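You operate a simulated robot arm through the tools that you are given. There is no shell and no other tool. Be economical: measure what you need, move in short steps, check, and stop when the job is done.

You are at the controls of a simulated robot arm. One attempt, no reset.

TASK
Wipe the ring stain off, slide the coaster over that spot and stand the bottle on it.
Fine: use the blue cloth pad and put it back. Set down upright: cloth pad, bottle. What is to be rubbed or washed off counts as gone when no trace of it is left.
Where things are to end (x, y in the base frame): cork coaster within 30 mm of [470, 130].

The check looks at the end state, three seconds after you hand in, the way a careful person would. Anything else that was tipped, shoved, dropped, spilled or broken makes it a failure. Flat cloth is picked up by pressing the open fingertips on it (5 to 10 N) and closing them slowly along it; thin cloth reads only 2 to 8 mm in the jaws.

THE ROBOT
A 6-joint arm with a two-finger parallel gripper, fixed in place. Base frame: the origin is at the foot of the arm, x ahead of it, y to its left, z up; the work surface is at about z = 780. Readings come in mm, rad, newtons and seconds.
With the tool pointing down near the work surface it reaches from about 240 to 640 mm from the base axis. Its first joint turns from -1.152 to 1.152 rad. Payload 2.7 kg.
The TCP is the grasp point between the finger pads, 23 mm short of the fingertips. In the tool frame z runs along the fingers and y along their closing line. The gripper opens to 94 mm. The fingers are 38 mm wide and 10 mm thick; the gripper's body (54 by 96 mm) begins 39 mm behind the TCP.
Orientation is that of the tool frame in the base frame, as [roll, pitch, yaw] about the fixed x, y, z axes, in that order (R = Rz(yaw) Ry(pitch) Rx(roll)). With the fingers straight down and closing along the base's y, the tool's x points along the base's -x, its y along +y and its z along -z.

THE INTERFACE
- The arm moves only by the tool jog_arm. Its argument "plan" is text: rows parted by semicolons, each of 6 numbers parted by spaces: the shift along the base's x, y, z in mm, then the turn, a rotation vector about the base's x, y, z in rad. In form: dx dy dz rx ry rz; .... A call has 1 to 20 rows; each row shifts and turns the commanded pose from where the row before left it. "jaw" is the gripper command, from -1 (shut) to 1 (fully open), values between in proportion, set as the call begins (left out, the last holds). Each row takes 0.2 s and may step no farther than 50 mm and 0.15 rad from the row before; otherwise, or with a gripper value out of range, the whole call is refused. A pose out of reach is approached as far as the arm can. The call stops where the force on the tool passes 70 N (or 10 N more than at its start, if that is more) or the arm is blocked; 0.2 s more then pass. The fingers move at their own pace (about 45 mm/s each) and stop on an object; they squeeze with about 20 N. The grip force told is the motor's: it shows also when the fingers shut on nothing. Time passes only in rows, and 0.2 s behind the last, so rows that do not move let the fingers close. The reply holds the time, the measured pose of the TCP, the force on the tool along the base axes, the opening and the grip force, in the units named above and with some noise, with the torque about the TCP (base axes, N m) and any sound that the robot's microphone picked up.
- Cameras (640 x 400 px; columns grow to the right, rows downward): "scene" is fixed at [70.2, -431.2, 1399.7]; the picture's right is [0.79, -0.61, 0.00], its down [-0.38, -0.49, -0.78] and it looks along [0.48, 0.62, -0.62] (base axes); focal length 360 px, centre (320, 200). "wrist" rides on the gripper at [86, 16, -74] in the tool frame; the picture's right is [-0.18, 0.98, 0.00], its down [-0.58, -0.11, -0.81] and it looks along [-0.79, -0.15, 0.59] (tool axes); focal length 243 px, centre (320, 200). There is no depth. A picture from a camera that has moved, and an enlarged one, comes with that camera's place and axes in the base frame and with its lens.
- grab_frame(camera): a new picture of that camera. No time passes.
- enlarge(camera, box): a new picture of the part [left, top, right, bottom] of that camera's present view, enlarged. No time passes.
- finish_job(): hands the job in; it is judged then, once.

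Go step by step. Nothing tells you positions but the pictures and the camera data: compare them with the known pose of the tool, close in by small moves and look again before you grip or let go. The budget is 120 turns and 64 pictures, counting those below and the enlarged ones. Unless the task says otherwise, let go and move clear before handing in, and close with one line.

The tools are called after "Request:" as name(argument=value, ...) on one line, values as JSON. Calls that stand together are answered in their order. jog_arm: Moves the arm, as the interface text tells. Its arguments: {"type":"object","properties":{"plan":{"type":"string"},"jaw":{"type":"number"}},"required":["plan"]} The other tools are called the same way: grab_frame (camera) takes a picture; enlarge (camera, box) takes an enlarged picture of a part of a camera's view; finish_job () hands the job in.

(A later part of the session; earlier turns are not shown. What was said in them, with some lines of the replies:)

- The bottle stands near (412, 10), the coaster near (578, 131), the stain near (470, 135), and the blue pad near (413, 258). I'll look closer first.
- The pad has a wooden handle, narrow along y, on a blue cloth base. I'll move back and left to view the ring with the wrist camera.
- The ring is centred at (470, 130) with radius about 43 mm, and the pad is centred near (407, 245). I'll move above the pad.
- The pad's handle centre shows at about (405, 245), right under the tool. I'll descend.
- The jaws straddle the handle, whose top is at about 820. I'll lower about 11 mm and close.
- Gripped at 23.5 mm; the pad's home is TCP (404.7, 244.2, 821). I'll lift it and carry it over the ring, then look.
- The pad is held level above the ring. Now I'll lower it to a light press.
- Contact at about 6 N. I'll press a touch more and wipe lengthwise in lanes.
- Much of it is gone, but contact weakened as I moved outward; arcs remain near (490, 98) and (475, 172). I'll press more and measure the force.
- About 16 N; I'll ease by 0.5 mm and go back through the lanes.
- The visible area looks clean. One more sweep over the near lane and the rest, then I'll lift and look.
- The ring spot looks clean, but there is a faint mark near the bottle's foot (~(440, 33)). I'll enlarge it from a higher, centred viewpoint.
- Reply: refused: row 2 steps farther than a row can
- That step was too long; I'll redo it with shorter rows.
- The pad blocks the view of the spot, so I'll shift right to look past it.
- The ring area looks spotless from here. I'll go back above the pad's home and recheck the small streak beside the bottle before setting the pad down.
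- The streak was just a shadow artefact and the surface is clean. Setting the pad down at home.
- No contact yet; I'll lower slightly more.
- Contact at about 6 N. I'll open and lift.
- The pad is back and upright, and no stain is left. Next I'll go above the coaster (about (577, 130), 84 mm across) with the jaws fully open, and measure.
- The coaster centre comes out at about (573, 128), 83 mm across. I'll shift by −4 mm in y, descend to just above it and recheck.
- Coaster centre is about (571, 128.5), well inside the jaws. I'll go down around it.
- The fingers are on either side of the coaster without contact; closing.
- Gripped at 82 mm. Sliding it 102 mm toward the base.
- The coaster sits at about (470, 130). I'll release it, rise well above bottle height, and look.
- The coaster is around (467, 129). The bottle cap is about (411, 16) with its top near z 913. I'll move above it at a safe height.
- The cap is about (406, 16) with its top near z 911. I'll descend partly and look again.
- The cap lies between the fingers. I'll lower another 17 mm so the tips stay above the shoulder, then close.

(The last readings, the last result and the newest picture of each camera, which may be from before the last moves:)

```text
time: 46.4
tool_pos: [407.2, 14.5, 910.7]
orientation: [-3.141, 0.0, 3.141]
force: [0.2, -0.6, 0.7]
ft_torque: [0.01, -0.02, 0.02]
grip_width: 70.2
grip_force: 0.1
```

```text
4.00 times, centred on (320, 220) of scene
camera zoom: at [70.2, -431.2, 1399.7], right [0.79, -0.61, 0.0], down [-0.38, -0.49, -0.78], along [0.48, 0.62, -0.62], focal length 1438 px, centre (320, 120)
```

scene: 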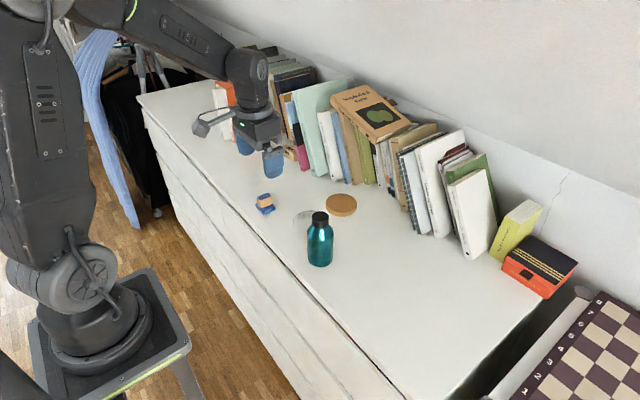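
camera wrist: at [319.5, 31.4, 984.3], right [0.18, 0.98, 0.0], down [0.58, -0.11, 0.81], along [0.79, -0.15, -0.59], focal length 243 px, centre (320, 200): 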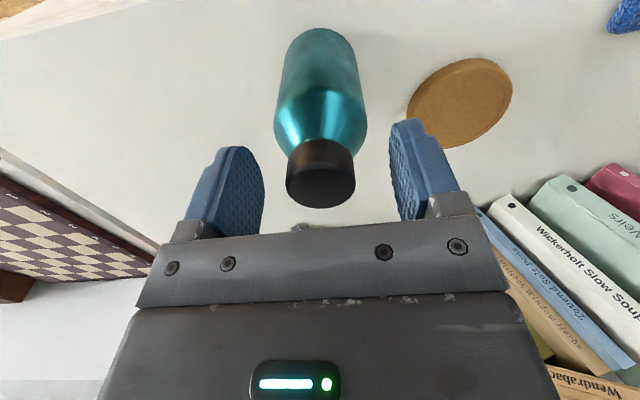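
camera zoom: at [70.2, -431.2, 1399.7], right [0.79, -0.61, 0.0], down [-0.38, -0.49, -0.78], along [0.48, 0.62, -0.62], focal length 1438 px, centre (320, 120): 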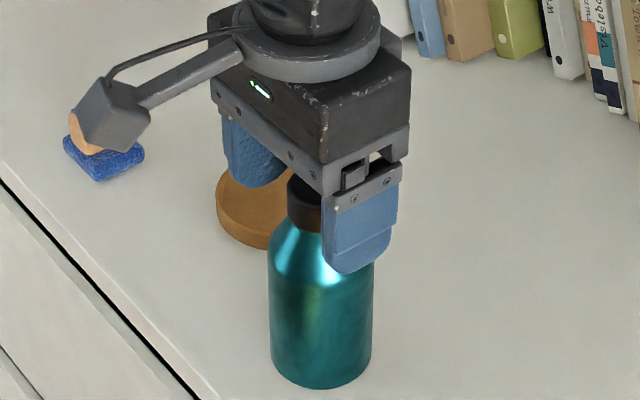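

Aligned; I'll shift 3 mm back in x and close on the cap.

Request:
jog_arm(plan="-3 1 0 0 0 0; 0 0 0 0 0 0")

Request:
jog_arm(plan="0 0 0 0 0 0; 0 0 0 0 0 0; 0 0 0 0 0 0; 0 0 0 0 0 0", jaw=-1)

Request:
grab_frame(camera="wrist")

```text
time: 47.0
tool_pos: [403.3, 17.7, 911.0]
orientation: [-3.141, -0.001, 3.141]
force: [-0.2, 0.0, -0.5]
ft_torque: [0.02, 0.02, -0.03]
grip_width: 70.4
grip_force: 0.0
```

```text
time: 48.0
tool_pos: [403.8, 15.3, 910.9]
orientation: [3.141, 0.001, -3.141]
force: [-0.3, -2.3, 6.6]
ft_torque: [-0.09, 0.0, -0.03]
grip_width: 46.1
grip_force: 20.5
```

```text
20 pictures are left
camera wrist: at [316.6, 32.3, 984.3], right [0.18, 0.98, 0.0], down [0.58, -0.11, 0.81], along [0.79, -0.15, -0.59], focal length 243 px, centre (320, 200)
```

wrist: 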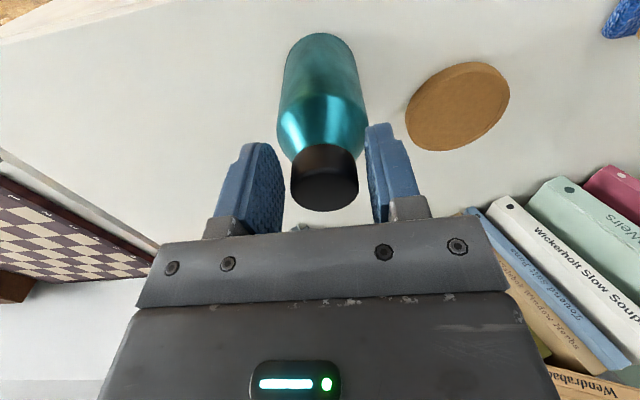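

The fingertips stopped on the shoulder at 46 mm, so I was too low. I'll reopen, rise 9 mm and look before closing.

Request:
jog_arm(plan="0 0 0 0 0 0; 0 0 0 0 0 0; 0 0 5 0 0 0; 0 1 4 0 0 0; 0 0 0 0 0 0", jaw=0.3)

Request:
enlarge(camera="wrist", box=[200, 20, 440, 230])

Request:
enlarge(camera="scene", box=[295, 200, 345, 250])

```text
time: 49.2
tool_pos: [402.6, 17.8, 920.9]
orientation: [3.14, -0.001, 3.141]
force: [0.1, -0.9, 1.0]
ft_torque: [-0.01, -0.03, 0.0]
grip_width: 61.0
grip_force: 0.0
```

```text
1.90 times, centred on (320, 125) of wrist
camera zoom: at [316.3, 33.7, 993.0], right [0.18, 0.98, 0.0], down [0.58, -0.11, 0.81], along [0.79, -0.15, -0.59], focal length 462 px, centre (320, 343)
```

zoom: 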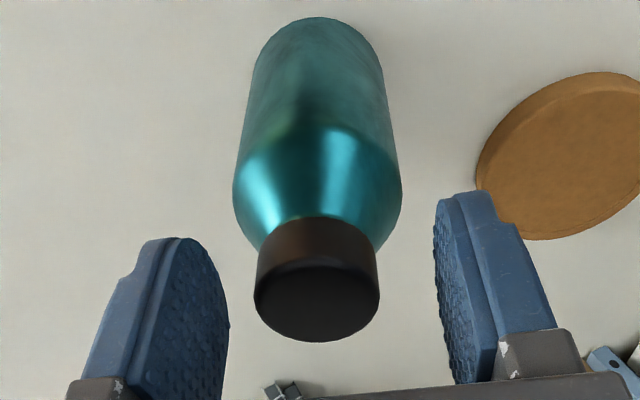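

```text
8.00 times, centred on (320, 225) of scene
camera zoom: at [70.2, -431.2, 1399.7], right [0.79, -0.61, 0.0], down [-0.38, -0.49, -0.78], along [0.48, 0.62, -0.62], focal length 2876 px, centre (320, 0)
```

zoom: 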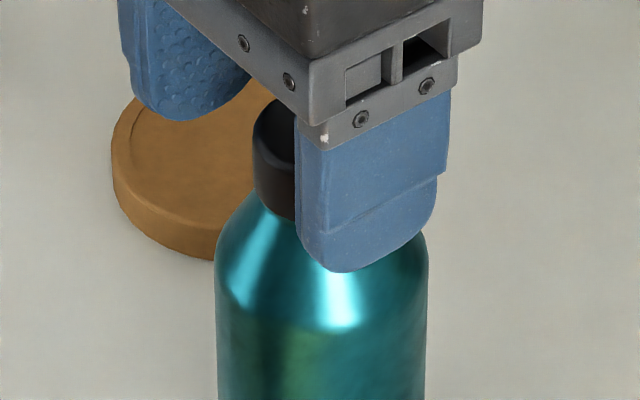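

The cap is only about 18 mm tall (z ≈ 892–911), and both views together put it near x ≈ 409. I'll shift +6 in x, drop 2 mm and close.

Request:
jog_arm(plan="6 -1 -2 0 0 0; 0 0 0 0 0 0")

Request:
jog_arm(plan="0 0 0 0 0 0; 0 0 0 0 0 0; 0 0 0 0 0 0; 0 0 0 0 0 0", jaw=-1)

Request:
enlarge(camera="wrist", box=[200, 20, 440, 230])

```text
time: 49.8
tool_pos: [409.8, 14.7, 917.8]
orientation: [-3.141, 0.0, 3.141]
force: [0.0, 0.1, 0.0]
ft_torque: [0.01, 0.0, -0.01]
grip_width: 61.0
grip_force: 0.0
```

```text
time: 50.8
tool_pos: [407.8, 16.5, 918.7]
orientation: [-3.141, -0.001, 3.14]
force: [0.8, -1.7, 0.5]
ft_torque: [-0.03, 0.0, -0.02]
grip_width: 42.1
grip_force: 20.2
```

```text
1.90 times, centred on (320, 125) of wrist
camera zoom: at [322.0, 31.9, 991.4], right [0.18, 0.98, 0.0], down [0.58, -0.11, 0.81], along [0.79, -0.15, -0.59], focal length 462 px, centre (320, 343)
```

zoom: 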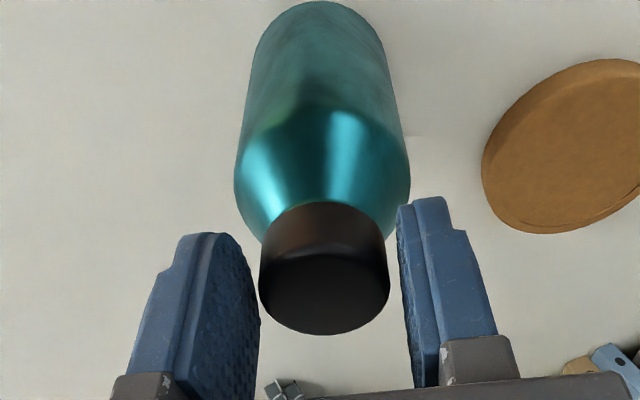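

Closed at 42 mm, with hardly any side force. I'll raise 3 mm gently to tell whether this is the cap (weight shows) or the shoulder (width shrinks).

Request:
jog_arm(plan="0 0 1.5 0 0 0; 0 0 1.5 0 0 0; 0 0 0 0 0 0")

Request:
enlarge(camera="scene", box=[280, 190, 360, 280])

```text
time: 51.6
tool_pos: [407.6, 14.9, 920.6]
orientation: [3.141, 0.0, -3.141]
force: [-1.0, -0.8, 0.6]
ft_torque: [-0.02, 0.07, 0.01]
grip_width: 40.5
grip_force: 20.0
```

```text
4.44 times, centred on (320, 235) of scene
camera zoom: at [70.2, -431.2, 1399.7], right [0.79, -0.61, 0.0], down [-0.38, -0.49, -0.78], along [0.48, 0.62, -0.62], focal length 1598 px, centre (320, 44)
```

zoom: 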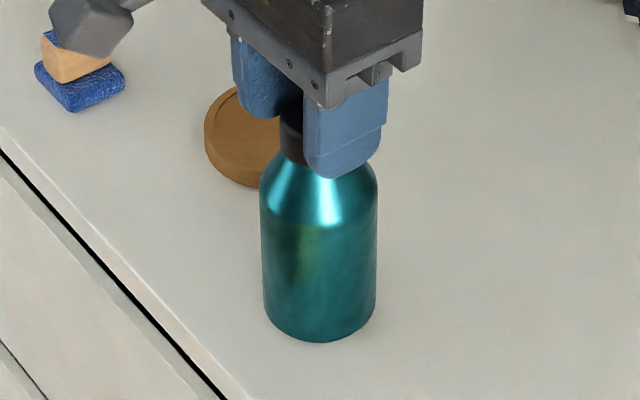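

The width shrank, so that was the shoulder's top, and the bottle seems about 5 mm further in x. I'll open, move +5 x and +5 z, and close again.

Request:
jog_arm(plan="0 0 0 0 0 0; 0 0 0 0 0 0; 5 0 5 0 0 0; 0 0 0 0 0 0", jaw=0.2)

Request:
jog_arm(plan="0 0 0 0 0 0; 0 0 0 0 0 0; 0 0 0 0 0 0; 0 0 0 0 0 0", jaw=-1)

Request:
jog_arm(plan="0 0 1 0 0 0; 0 0 1 0 0 0; 0 0 0 0 0 0")

```text
time: 52.6
tool_pos: [412.6, 16.0, 925.2]
orientation: [-3.141, 0.0, 3.141]
force: [0.5, -0.2, -0.3]
ft_torque: [0.0, 0.0, 0.0]
grip_width: 56.4
grip_force: 0.1
```

```text
time: 53.6
tool_pos: [412.5, 15.8, 926.7]
orientation: [-3.141, -0.001, 3.14]
force: [-0.2, -1.1, 1.8]
ft_torque: [-0.01, 0.02, -0.03]
grip_width: 37.3
grip_force: 20.5
```

```text
time: 54.4
tool_pos: [413.3, 15.9, 926.9]
orientation: [3.142, 0.0, 3.141]
force: [-1.3, -0.3, 0.0]
ft_torque: [-0.03, 0.05, 0.01]
grip_width: 36.3
grip_force: 20.4
```

Still tapering slightly; a few mm more.

Request:
jog_arm(plan="0 0 1.5 0 0 0; 0 0 1.5 0 0 0; 0 0 0 0 0 0")

Request:
jog_arm(plan="0 0 1 0 0 0; 0 0 1 0 0 0; 0 0 0 0 0 0")

Request:
enlarge(camera="scene", box=[280, 190, 360, 280])

Request:
enlarge(camera="wrist", box=[200, 20, 440, 230])

```text
time: 55.2
tool_pos: [414.4, 17.0, 930.5]
orientation: [-3.14, 0.0, -3.141]
force: [-0.6, 0.1, 1.0]
ft_torque: [-0.01, -0.04, 0.01]
grip_width: 34.0
grip_force: 19.8
```

```text
time: 56.0
tool_pos: [412.6, 15.7, 933.3]
orientation: [3.14, 0.0, -3.141]
force: [-1.2, 0.7, 0.0]
ft_torque: [0.0, -0.01, 0.0]
grip_width: 0.2
grip_force: 20.0
```

```text
4.44 times, centred on (320, 235) of scene
camera zoom: at [70.2, -431.2, 1399.7], right [0.79, -0.61, 0.0], down [-0.38, -0.49, -0.78], along [0.48, 0.62, -0.62], focal length 1598 px, centre (320, 44)
```

zoom: 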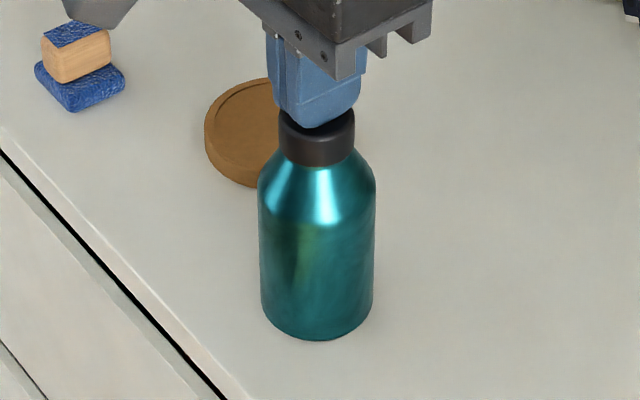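

```text
1.90 times, centred on (320, 125) of wrist
camera zoom: at [326.8, 32.8, 1006.4], right [0.18, 0.98, 0.0], down [0.58, -0.11, 0.81], along [0.79, -0.15, -0.59], focal length 462 px, centre (320, 343)
```

zoom: 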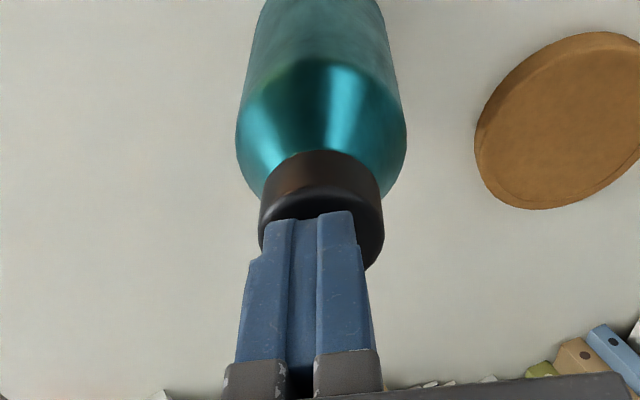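

The fingers came off the top: the bottle tapers evenly from body to cap top (z ≈ 909), so I must grip the straight body below z ≈ 868. I'll rise, open wide, and descend to TCP ≈ 875, which keeps the gripper body clear of the cap.

Request:
jog_arm(plan="0 0 8 0 0 0; 0 0 5 0 0 0; 0 0 0 0 0 0; 0 0 0 0 0 0")

Request:
jog_arm(plan="0 0 0 0 0 0; 0 0 0 0 0 0; 0 0 0 0 0 0; 0 0 0 0 0 0; 0 0 0 0 0 0", jaw=1)

Request:
jog_arm(plan="0 0 -20 0 0 0; 0 0 -20 0 0 0; 0 0 -15 0 0 0; 0 0 -8 0 0 0; 0 0 0 0 0 0")

Request:
enlarge(camera="scene", box=[280, 170, 370, 280])

Request:
grab_frame(camera="wrist")

```text
time: 57.0
tool_pos: [413.4, 15.9, 945.7]
orientation: [-3.14, 0.0, -3.141]
force: [-1.3, -0.8, -0.4]
ft_torque: [0.0, 0.01, 0.02]
grip_width: 0.0
grip_force: 19.8
```

```text
time: 58.2
tool_pos: [413.9, 16.5, 947.0]
orientation: [-3.14, -0.001, -3.141]
force: [0.8, 0.1, 1.6]
ft_torque: [0.0, 0.03, -0.01]
grip_width: 94.2
grip_force: 0.0
```

```text
time: 59.4
tool_pos: [413.3, 16.1, 883.5]
orientation: [-3.141, -0.002, -3.141]
force: [-0.7, -0.1, 0.1]
ft_torque: [-0.02, 0.01, 0.01]
grip_width: 94.1
grip_force: 0.1
```

```text
3.64 times, centred on (325, 225) of scene
camera zoom: at [70.2, -431.2, 1399.7], right [0.79, -0.61, 0.0], down [-0.38, -0.49, -0.78], along [0.48, 0.62, -0.62], focal length 1307 px, centre (302, 109)
```

zoom: 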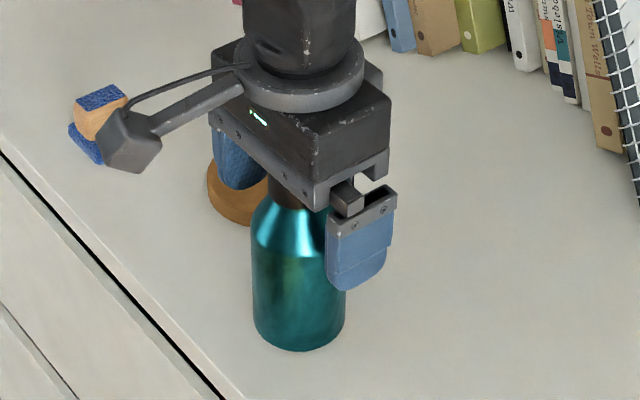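

```text
12 pictures are left
camera wrist: at [326.5, 32.6, 956.0], right [0.18, 0.98, 0.0], down [0.58, -0.11, 0.81], along [0.79, -0.15, -0.59], focal length 243 px, centre (320, 200)
```

wrist: 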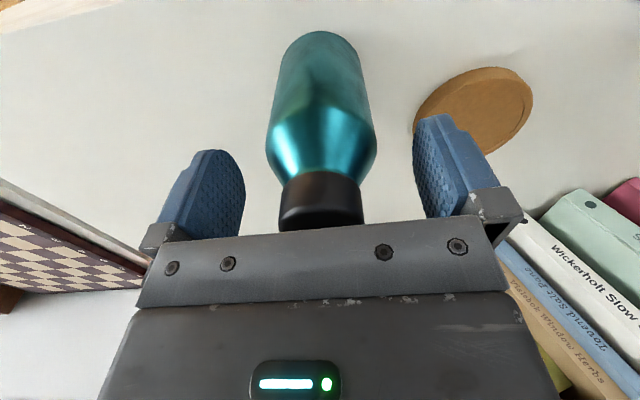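

The jaws straddle the bottle evenly. I'll lower about 9 mm more, watching the force, then close.

Request:
jog_arm(plan="0 0 -3 0 0 0; 0 0 -3 0 0 0; 0 0 -2.5 0 0 0; 0 0 0 0 0 0")

Request:
jog_arm(plan="0 0 0 0 0 0; 0 0 0 0 0 0; 0 0 0 0 0 0; 0 0 0 0 0 0", jaw=-1)

Request:
jog_arm(plan="0 0 1.5 0 0 0; 0 0 1.5 0 0 0; 0 0 0 0 0 0")

```text
time: 60.4
tool_pos: [413.7, 15.2, 873.9]
orientation: [3.141, -0.002, 3.141]
force: [-0.3, -0.2, 0.0]
ft_torque: [0.03, -0.03, 0.04]
grip_width: 93.9
grip_force: 0.1
```

```text
time: 61.4
tool_pos: [413.8, 16.7, 875.3]
orientation: [3.14, 0.001, -3.141]
force: [0.4, 1.4, 0.3]
ft_torque: [0.02, 0.04, -0.01]
grip_width: 56.8
grip_force: 20.6
```

```text
time: 62.2
tool_pos: [413.1, 16.1, 878.0]
orientation: [3.141, 0.0, 3.141]
force: [0.4, 0.5, -4.7]
ft_torque: [-0.01, -0.01, 0.01]
grip_width: 57.2
grip_force: 20.0
```

The force shows about 4.7 N of weight at a steady 57 mm: the bottle is held. I'll lift 35 mm and carry it over the coaster.

Request:
jog_arm(plan="0 0 8 0 0 0; 0 0 12 0 0 0; 0 0 12 0 0 0; 0 0 5 0 0 0; 0 0 0 0 0 0")

Request:
jog_arm(plan="6 12 0 0 0 0; 9 18 0 0 0 0; 9 18 0 0 0 0; 9 18 0 0 0 0; 9 18 0 0 0 0; 9 18 0 0 0 0; 6 12 0 0 0 0; 0 0 0 0 0 0; 0 0 0 0 0 0")

Request:
enlarge(camera="scene", box=[240, 140, 380, 260])

Request:
grab_frame(camera="wrist")

```text
time: 63.4
tool_pos: [412.8, 15.4, 913.6]
orientation: [-3.141, -0.001, 3.141]
force: [-1.1, -0.6, -4.5]
ft_torque: [0.0, 0.01, 0.0]
grip_width: 57.1
grip_force: 19.7
```

```text
time: 65.4
tool_pos: [470.7, 131.0, 911.2]
orientation: [-3.142, -0.001, -3.141]
force: [0.5, -0.3, -4.6]
ft_torque: [0.0, -0.03, -0.02]
grip_width: 57.3
grip_force: 19.7
```

```text
3.33 times, centred on (310, 200) of scene
camera zoom: at [70.3, -431.2, 1399.7], right [0.79, -0.61, 0.0], down [-0.38, -0.49, -0.78], along [0.48, 0.62, -0.62], focal length 1198 px, centre (353, 200)
```

zoom: 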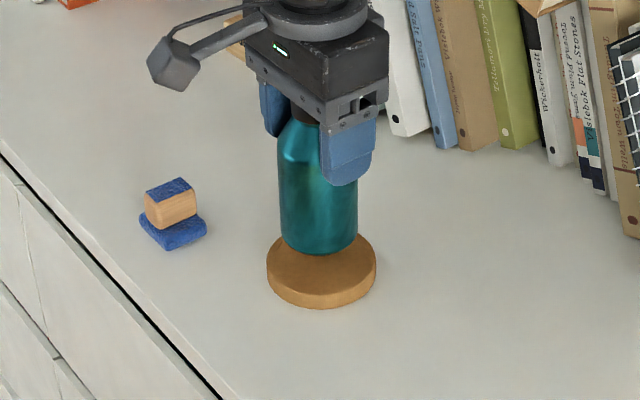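

```text
10 pictures are left
camera wrist: at [384.2, 147.6, 986.1], right [0.18, 0.98, 0.0], down [0.58, -0.11, 0.81], along [0.79, -0.15, -0.59], focal length 243 px, centre (320, 200)
```

wrist: 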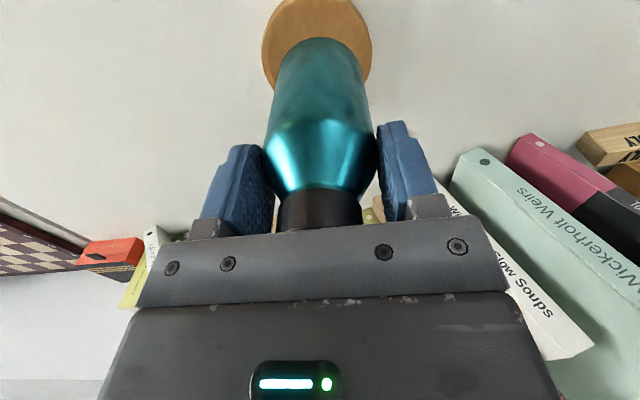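

The bottle is over the coaster. I'll lower to just above it and compare rims.

Request:
jog_arm(plan="0 0 -8 0 0 0; 0 0 -7 0 0 0; 0 0 -3 0 0 0; 0 0 0 0 0 0")

Request:
enlarge(camera="scene", box=[280, 180, 360, 240])

Request:
enlarge(camera="wrist", box=[240, 0, 400, 120])

```text
time: 66.4
tool_pos: [471.2, 130.5, 895.6]
orientation: [-3.141, 0.0, 3.141]
force: [-0.6, -0.1, -3.0]
ft_torque: [-0.01, 0.01, 0.0]
grip_width: 57.1
grip_force: 19.7
```

```text
6.67 times, centred on (320, 210) of scene
camera zoom: at [70.2, -431.2, 1399.7], right [0.79, -0.61, 0.0], down [-0.38, -0.49, -0.78], along [0.48, 0.62, -0.62], focal length 2397 px, centre (320, 133)
```

zoom: 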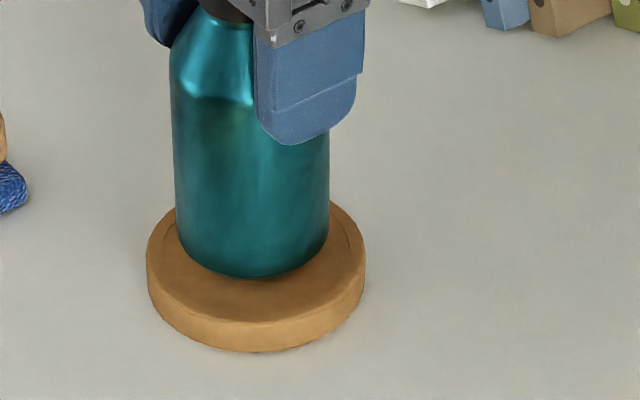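

```text
3.33 times, centred on (320, 60) of wrist
camera zoom: at [384.2, 147.5, 968.8], right [0.18, 0.98, 0.0], down [0.58, -0.11, 0.81], along [0.79, -0.15, -0.59], focal length 809 px, centre (320, 667)
```

zoom: 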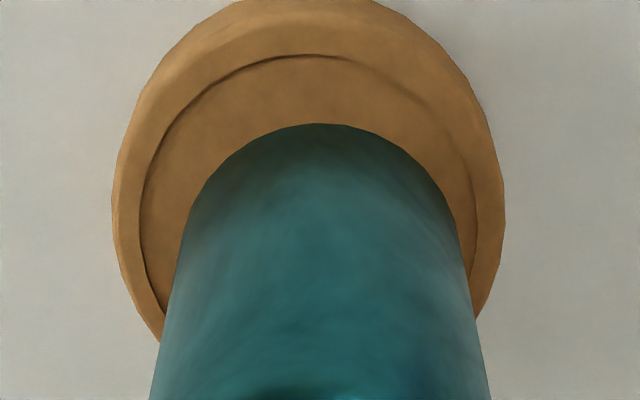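

The bottle is about 5 mm too far in +y and 2–3 mm in +x relative to the coaster. I'll correct that, then lower to contact.

Request:
jog_arm(plan="-2.5 -5 0 0 0 0; 0 0 -2 0 0 0; 0 0 -1 0 0 0; 0 0 0 0 0 0")

Request:
jog_arm(plan="0 0 -1 0 0 0; 0 0 0 0 0 0")

```text
time: 67.4
tool_pos: [467.2, 124.2, 893.0]
orientation: [3.14, 0.0, 3.141]
force: [-0.6, 0.2, -3.9]
ft_torque: [0.0, 0.03, -0.02]
grip_width: 57.3
grip_force: 19.8
```

```text
time: 68.0
tool_pos: [468.1, 125.2, 891.1]
orientation: [3.141, 0.0, 3.142]
force: [-0.3, -0.7, -3.6]
ft_torque: [-0.02, -0.03, 0.02]
grip_width: 56.9
grip_force: 19.8
```

Request:
jog_arm(plan="0 0 -1 0 0 0; 0 0 -1 0 0 0; 0 0 0 0 0 0")

Request:
jog_arm(plan="0 0 -1 0 0 0; 0 0 0 0 0 0")

```text
time: 68.8
tool_pos: [468.7, 125.8, 891.1]
orientation: [3.141, -0.001, 3.141]
force: [-2.3, 0.8, 2.9]
ft_torque: [-0.08, 0.24, 0.0]
grip_width: 57.2
grip_force: 20.0
```

```text
time: 69.4
tool_pos: [469.1, 124.8, 889.4]
orientation: [3.141, 0.003, 3.141]
force: [-1.1, -0.2, 10.8]
ft_torque: [-0.02, 0.16, 0.03]
grip_width: 57.1
grip_force: 20.6
```

Contact reached, with some torque about y. I'll look before releasing.

Request:
jog_arm(plan="0 0 0.8 0 0 0; 0 0 0 0 0 0")

Request:
enlarge(camera="wrist", box=[240, 0, 400, 120])

Request:
enlarge(camera="scene", box=[280, 180, 360, 240])

```text
time: 70.0
tool_pos: [469.9, 125.1, 890.9]
orientation: [3.141, 0.003, 3.141]
force: [0.7, 1.2, 5.9]
ft_torque: [0.12, -0.19, -0.01]
grip_width: 57.4
grip_force: 19.5
```

```text
3.33 times, centred on (320, 60) of wrist
camera zoom: at [381.9, 142.1, 962.8], right [0.18, 0.98, 0.0], down [0.58, -0.11, 0.81], along [0.79, -0.15, -0.59], focal length 809 px, centre (320, 667)
```

zoom: 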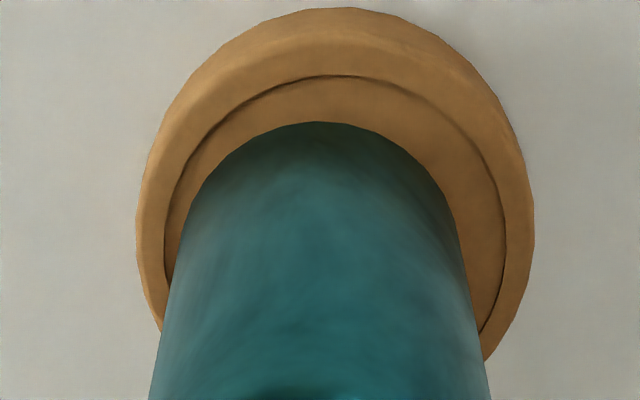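

```text
6.67 times, centred on (320, 210) of scene
camera zoom: at [70.1, -431.2, 1399.7], right [0.79, -0.61, 0.0], down [-0.38, -0.49, -0.78], along [0.48, 0.62, -0.62], focal length 2397 px, centre (320, 133)
```

zoom: 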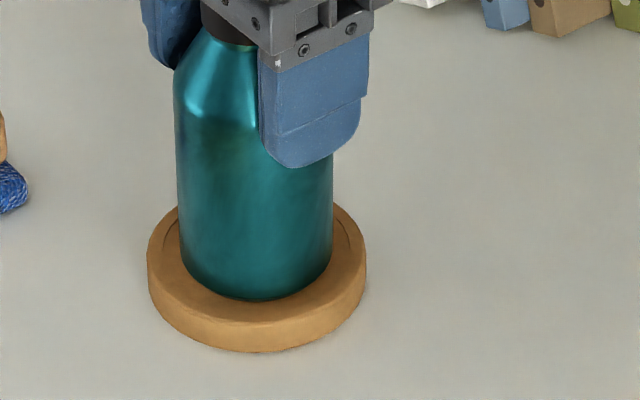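

The bottle stands inside the coaster's recess, well centred and upright. I'll release slowly and lift straight up.

Request:
jog_arm(plan="0 0 0 0 0 0; 0 0 0 0 0 0; 0 0 0 0 0 0; 0 0 0 0 0 0", jaw=1)

Request:
jog_arm(plan="0 0 15 0 0 0; 0 0 30 0 0 0; 0 0 40 0 0 0; 0 0 40 0 0 0; -30 0 10 0 0 0; -40 -20 0 0 0 0; -30 -20 0 0 0 0; 0 0 0 0 0 0")

Request:
enlarge(camera="scene", box=[240, 150, 380, 270])

Request:
grab_frame(camera="wrist")

```text
time: 71.0
tool_pos: [468.4, 125.9, 889.7]
orientation: [-3.141, 0.0, 3.14]
force: [-0.2, 0.2, 0.6]
ft_torque: [0.02, 0.01, 0.01]
grip_width: 93.9
grip_force: 0.1
```

```text
time: 72.8
tool_pos: [368.3, 83.8, 1025.5]
orientation: [3.141, 0.001, 3.141]
force: [-0.3, -0.6, 0.1]
ft_torque: [-0.03, -0.02, -0.01]
grip_width: 93.8
grip_force: 0.1
```

```text
3.33 times, centred on (310, 210) of scene
camera zoom: at [70.2, -431.2, 1399.7], right [0.79, -0.61, 0.0], down [-0.38, -0.49, -0.78], along [0.48, 0.62, -0.62], focal length 1198 px, centre (353, 167)
```

zoom: 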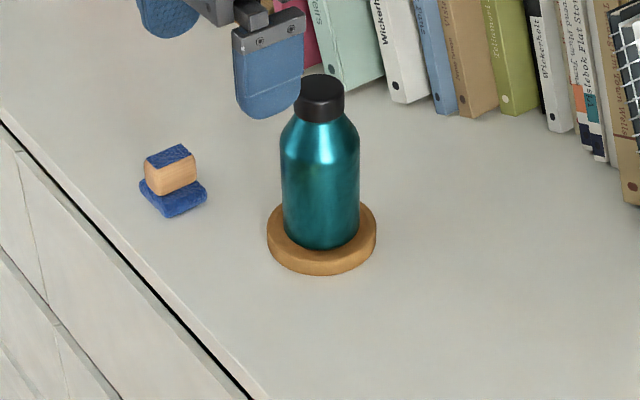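

```text
4 pictures are left
camera wrist: at [281.6, 101.6, 1097.6], right [0.18, 0.98, 0.0], down [0.58, -0.11, 0.81], along [0.79, -0.15, -0.59], focal length 243 px, centre (320, 200)
```

wrist: 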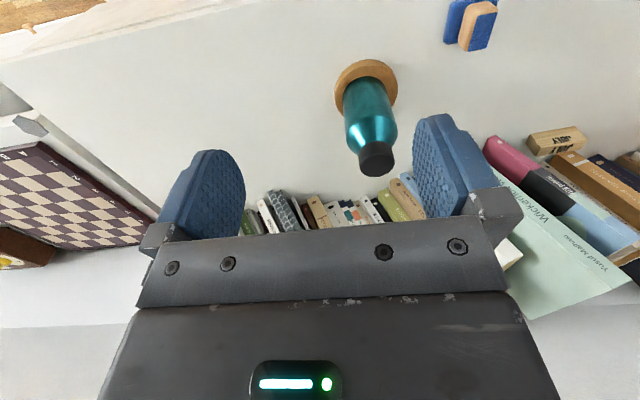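

The bottle stands upright on the coaster over the cleaned spot, the pad is back in its place and the arm is clear. Handing in.

Request:
finish_job()

```text
The job is handed in.
```

The ring stain is wiped off with no trace visible, and the cloth pad is back upright where it was. The coaster sits over the spot at about (470, 130), with the bottle standing upright on it.
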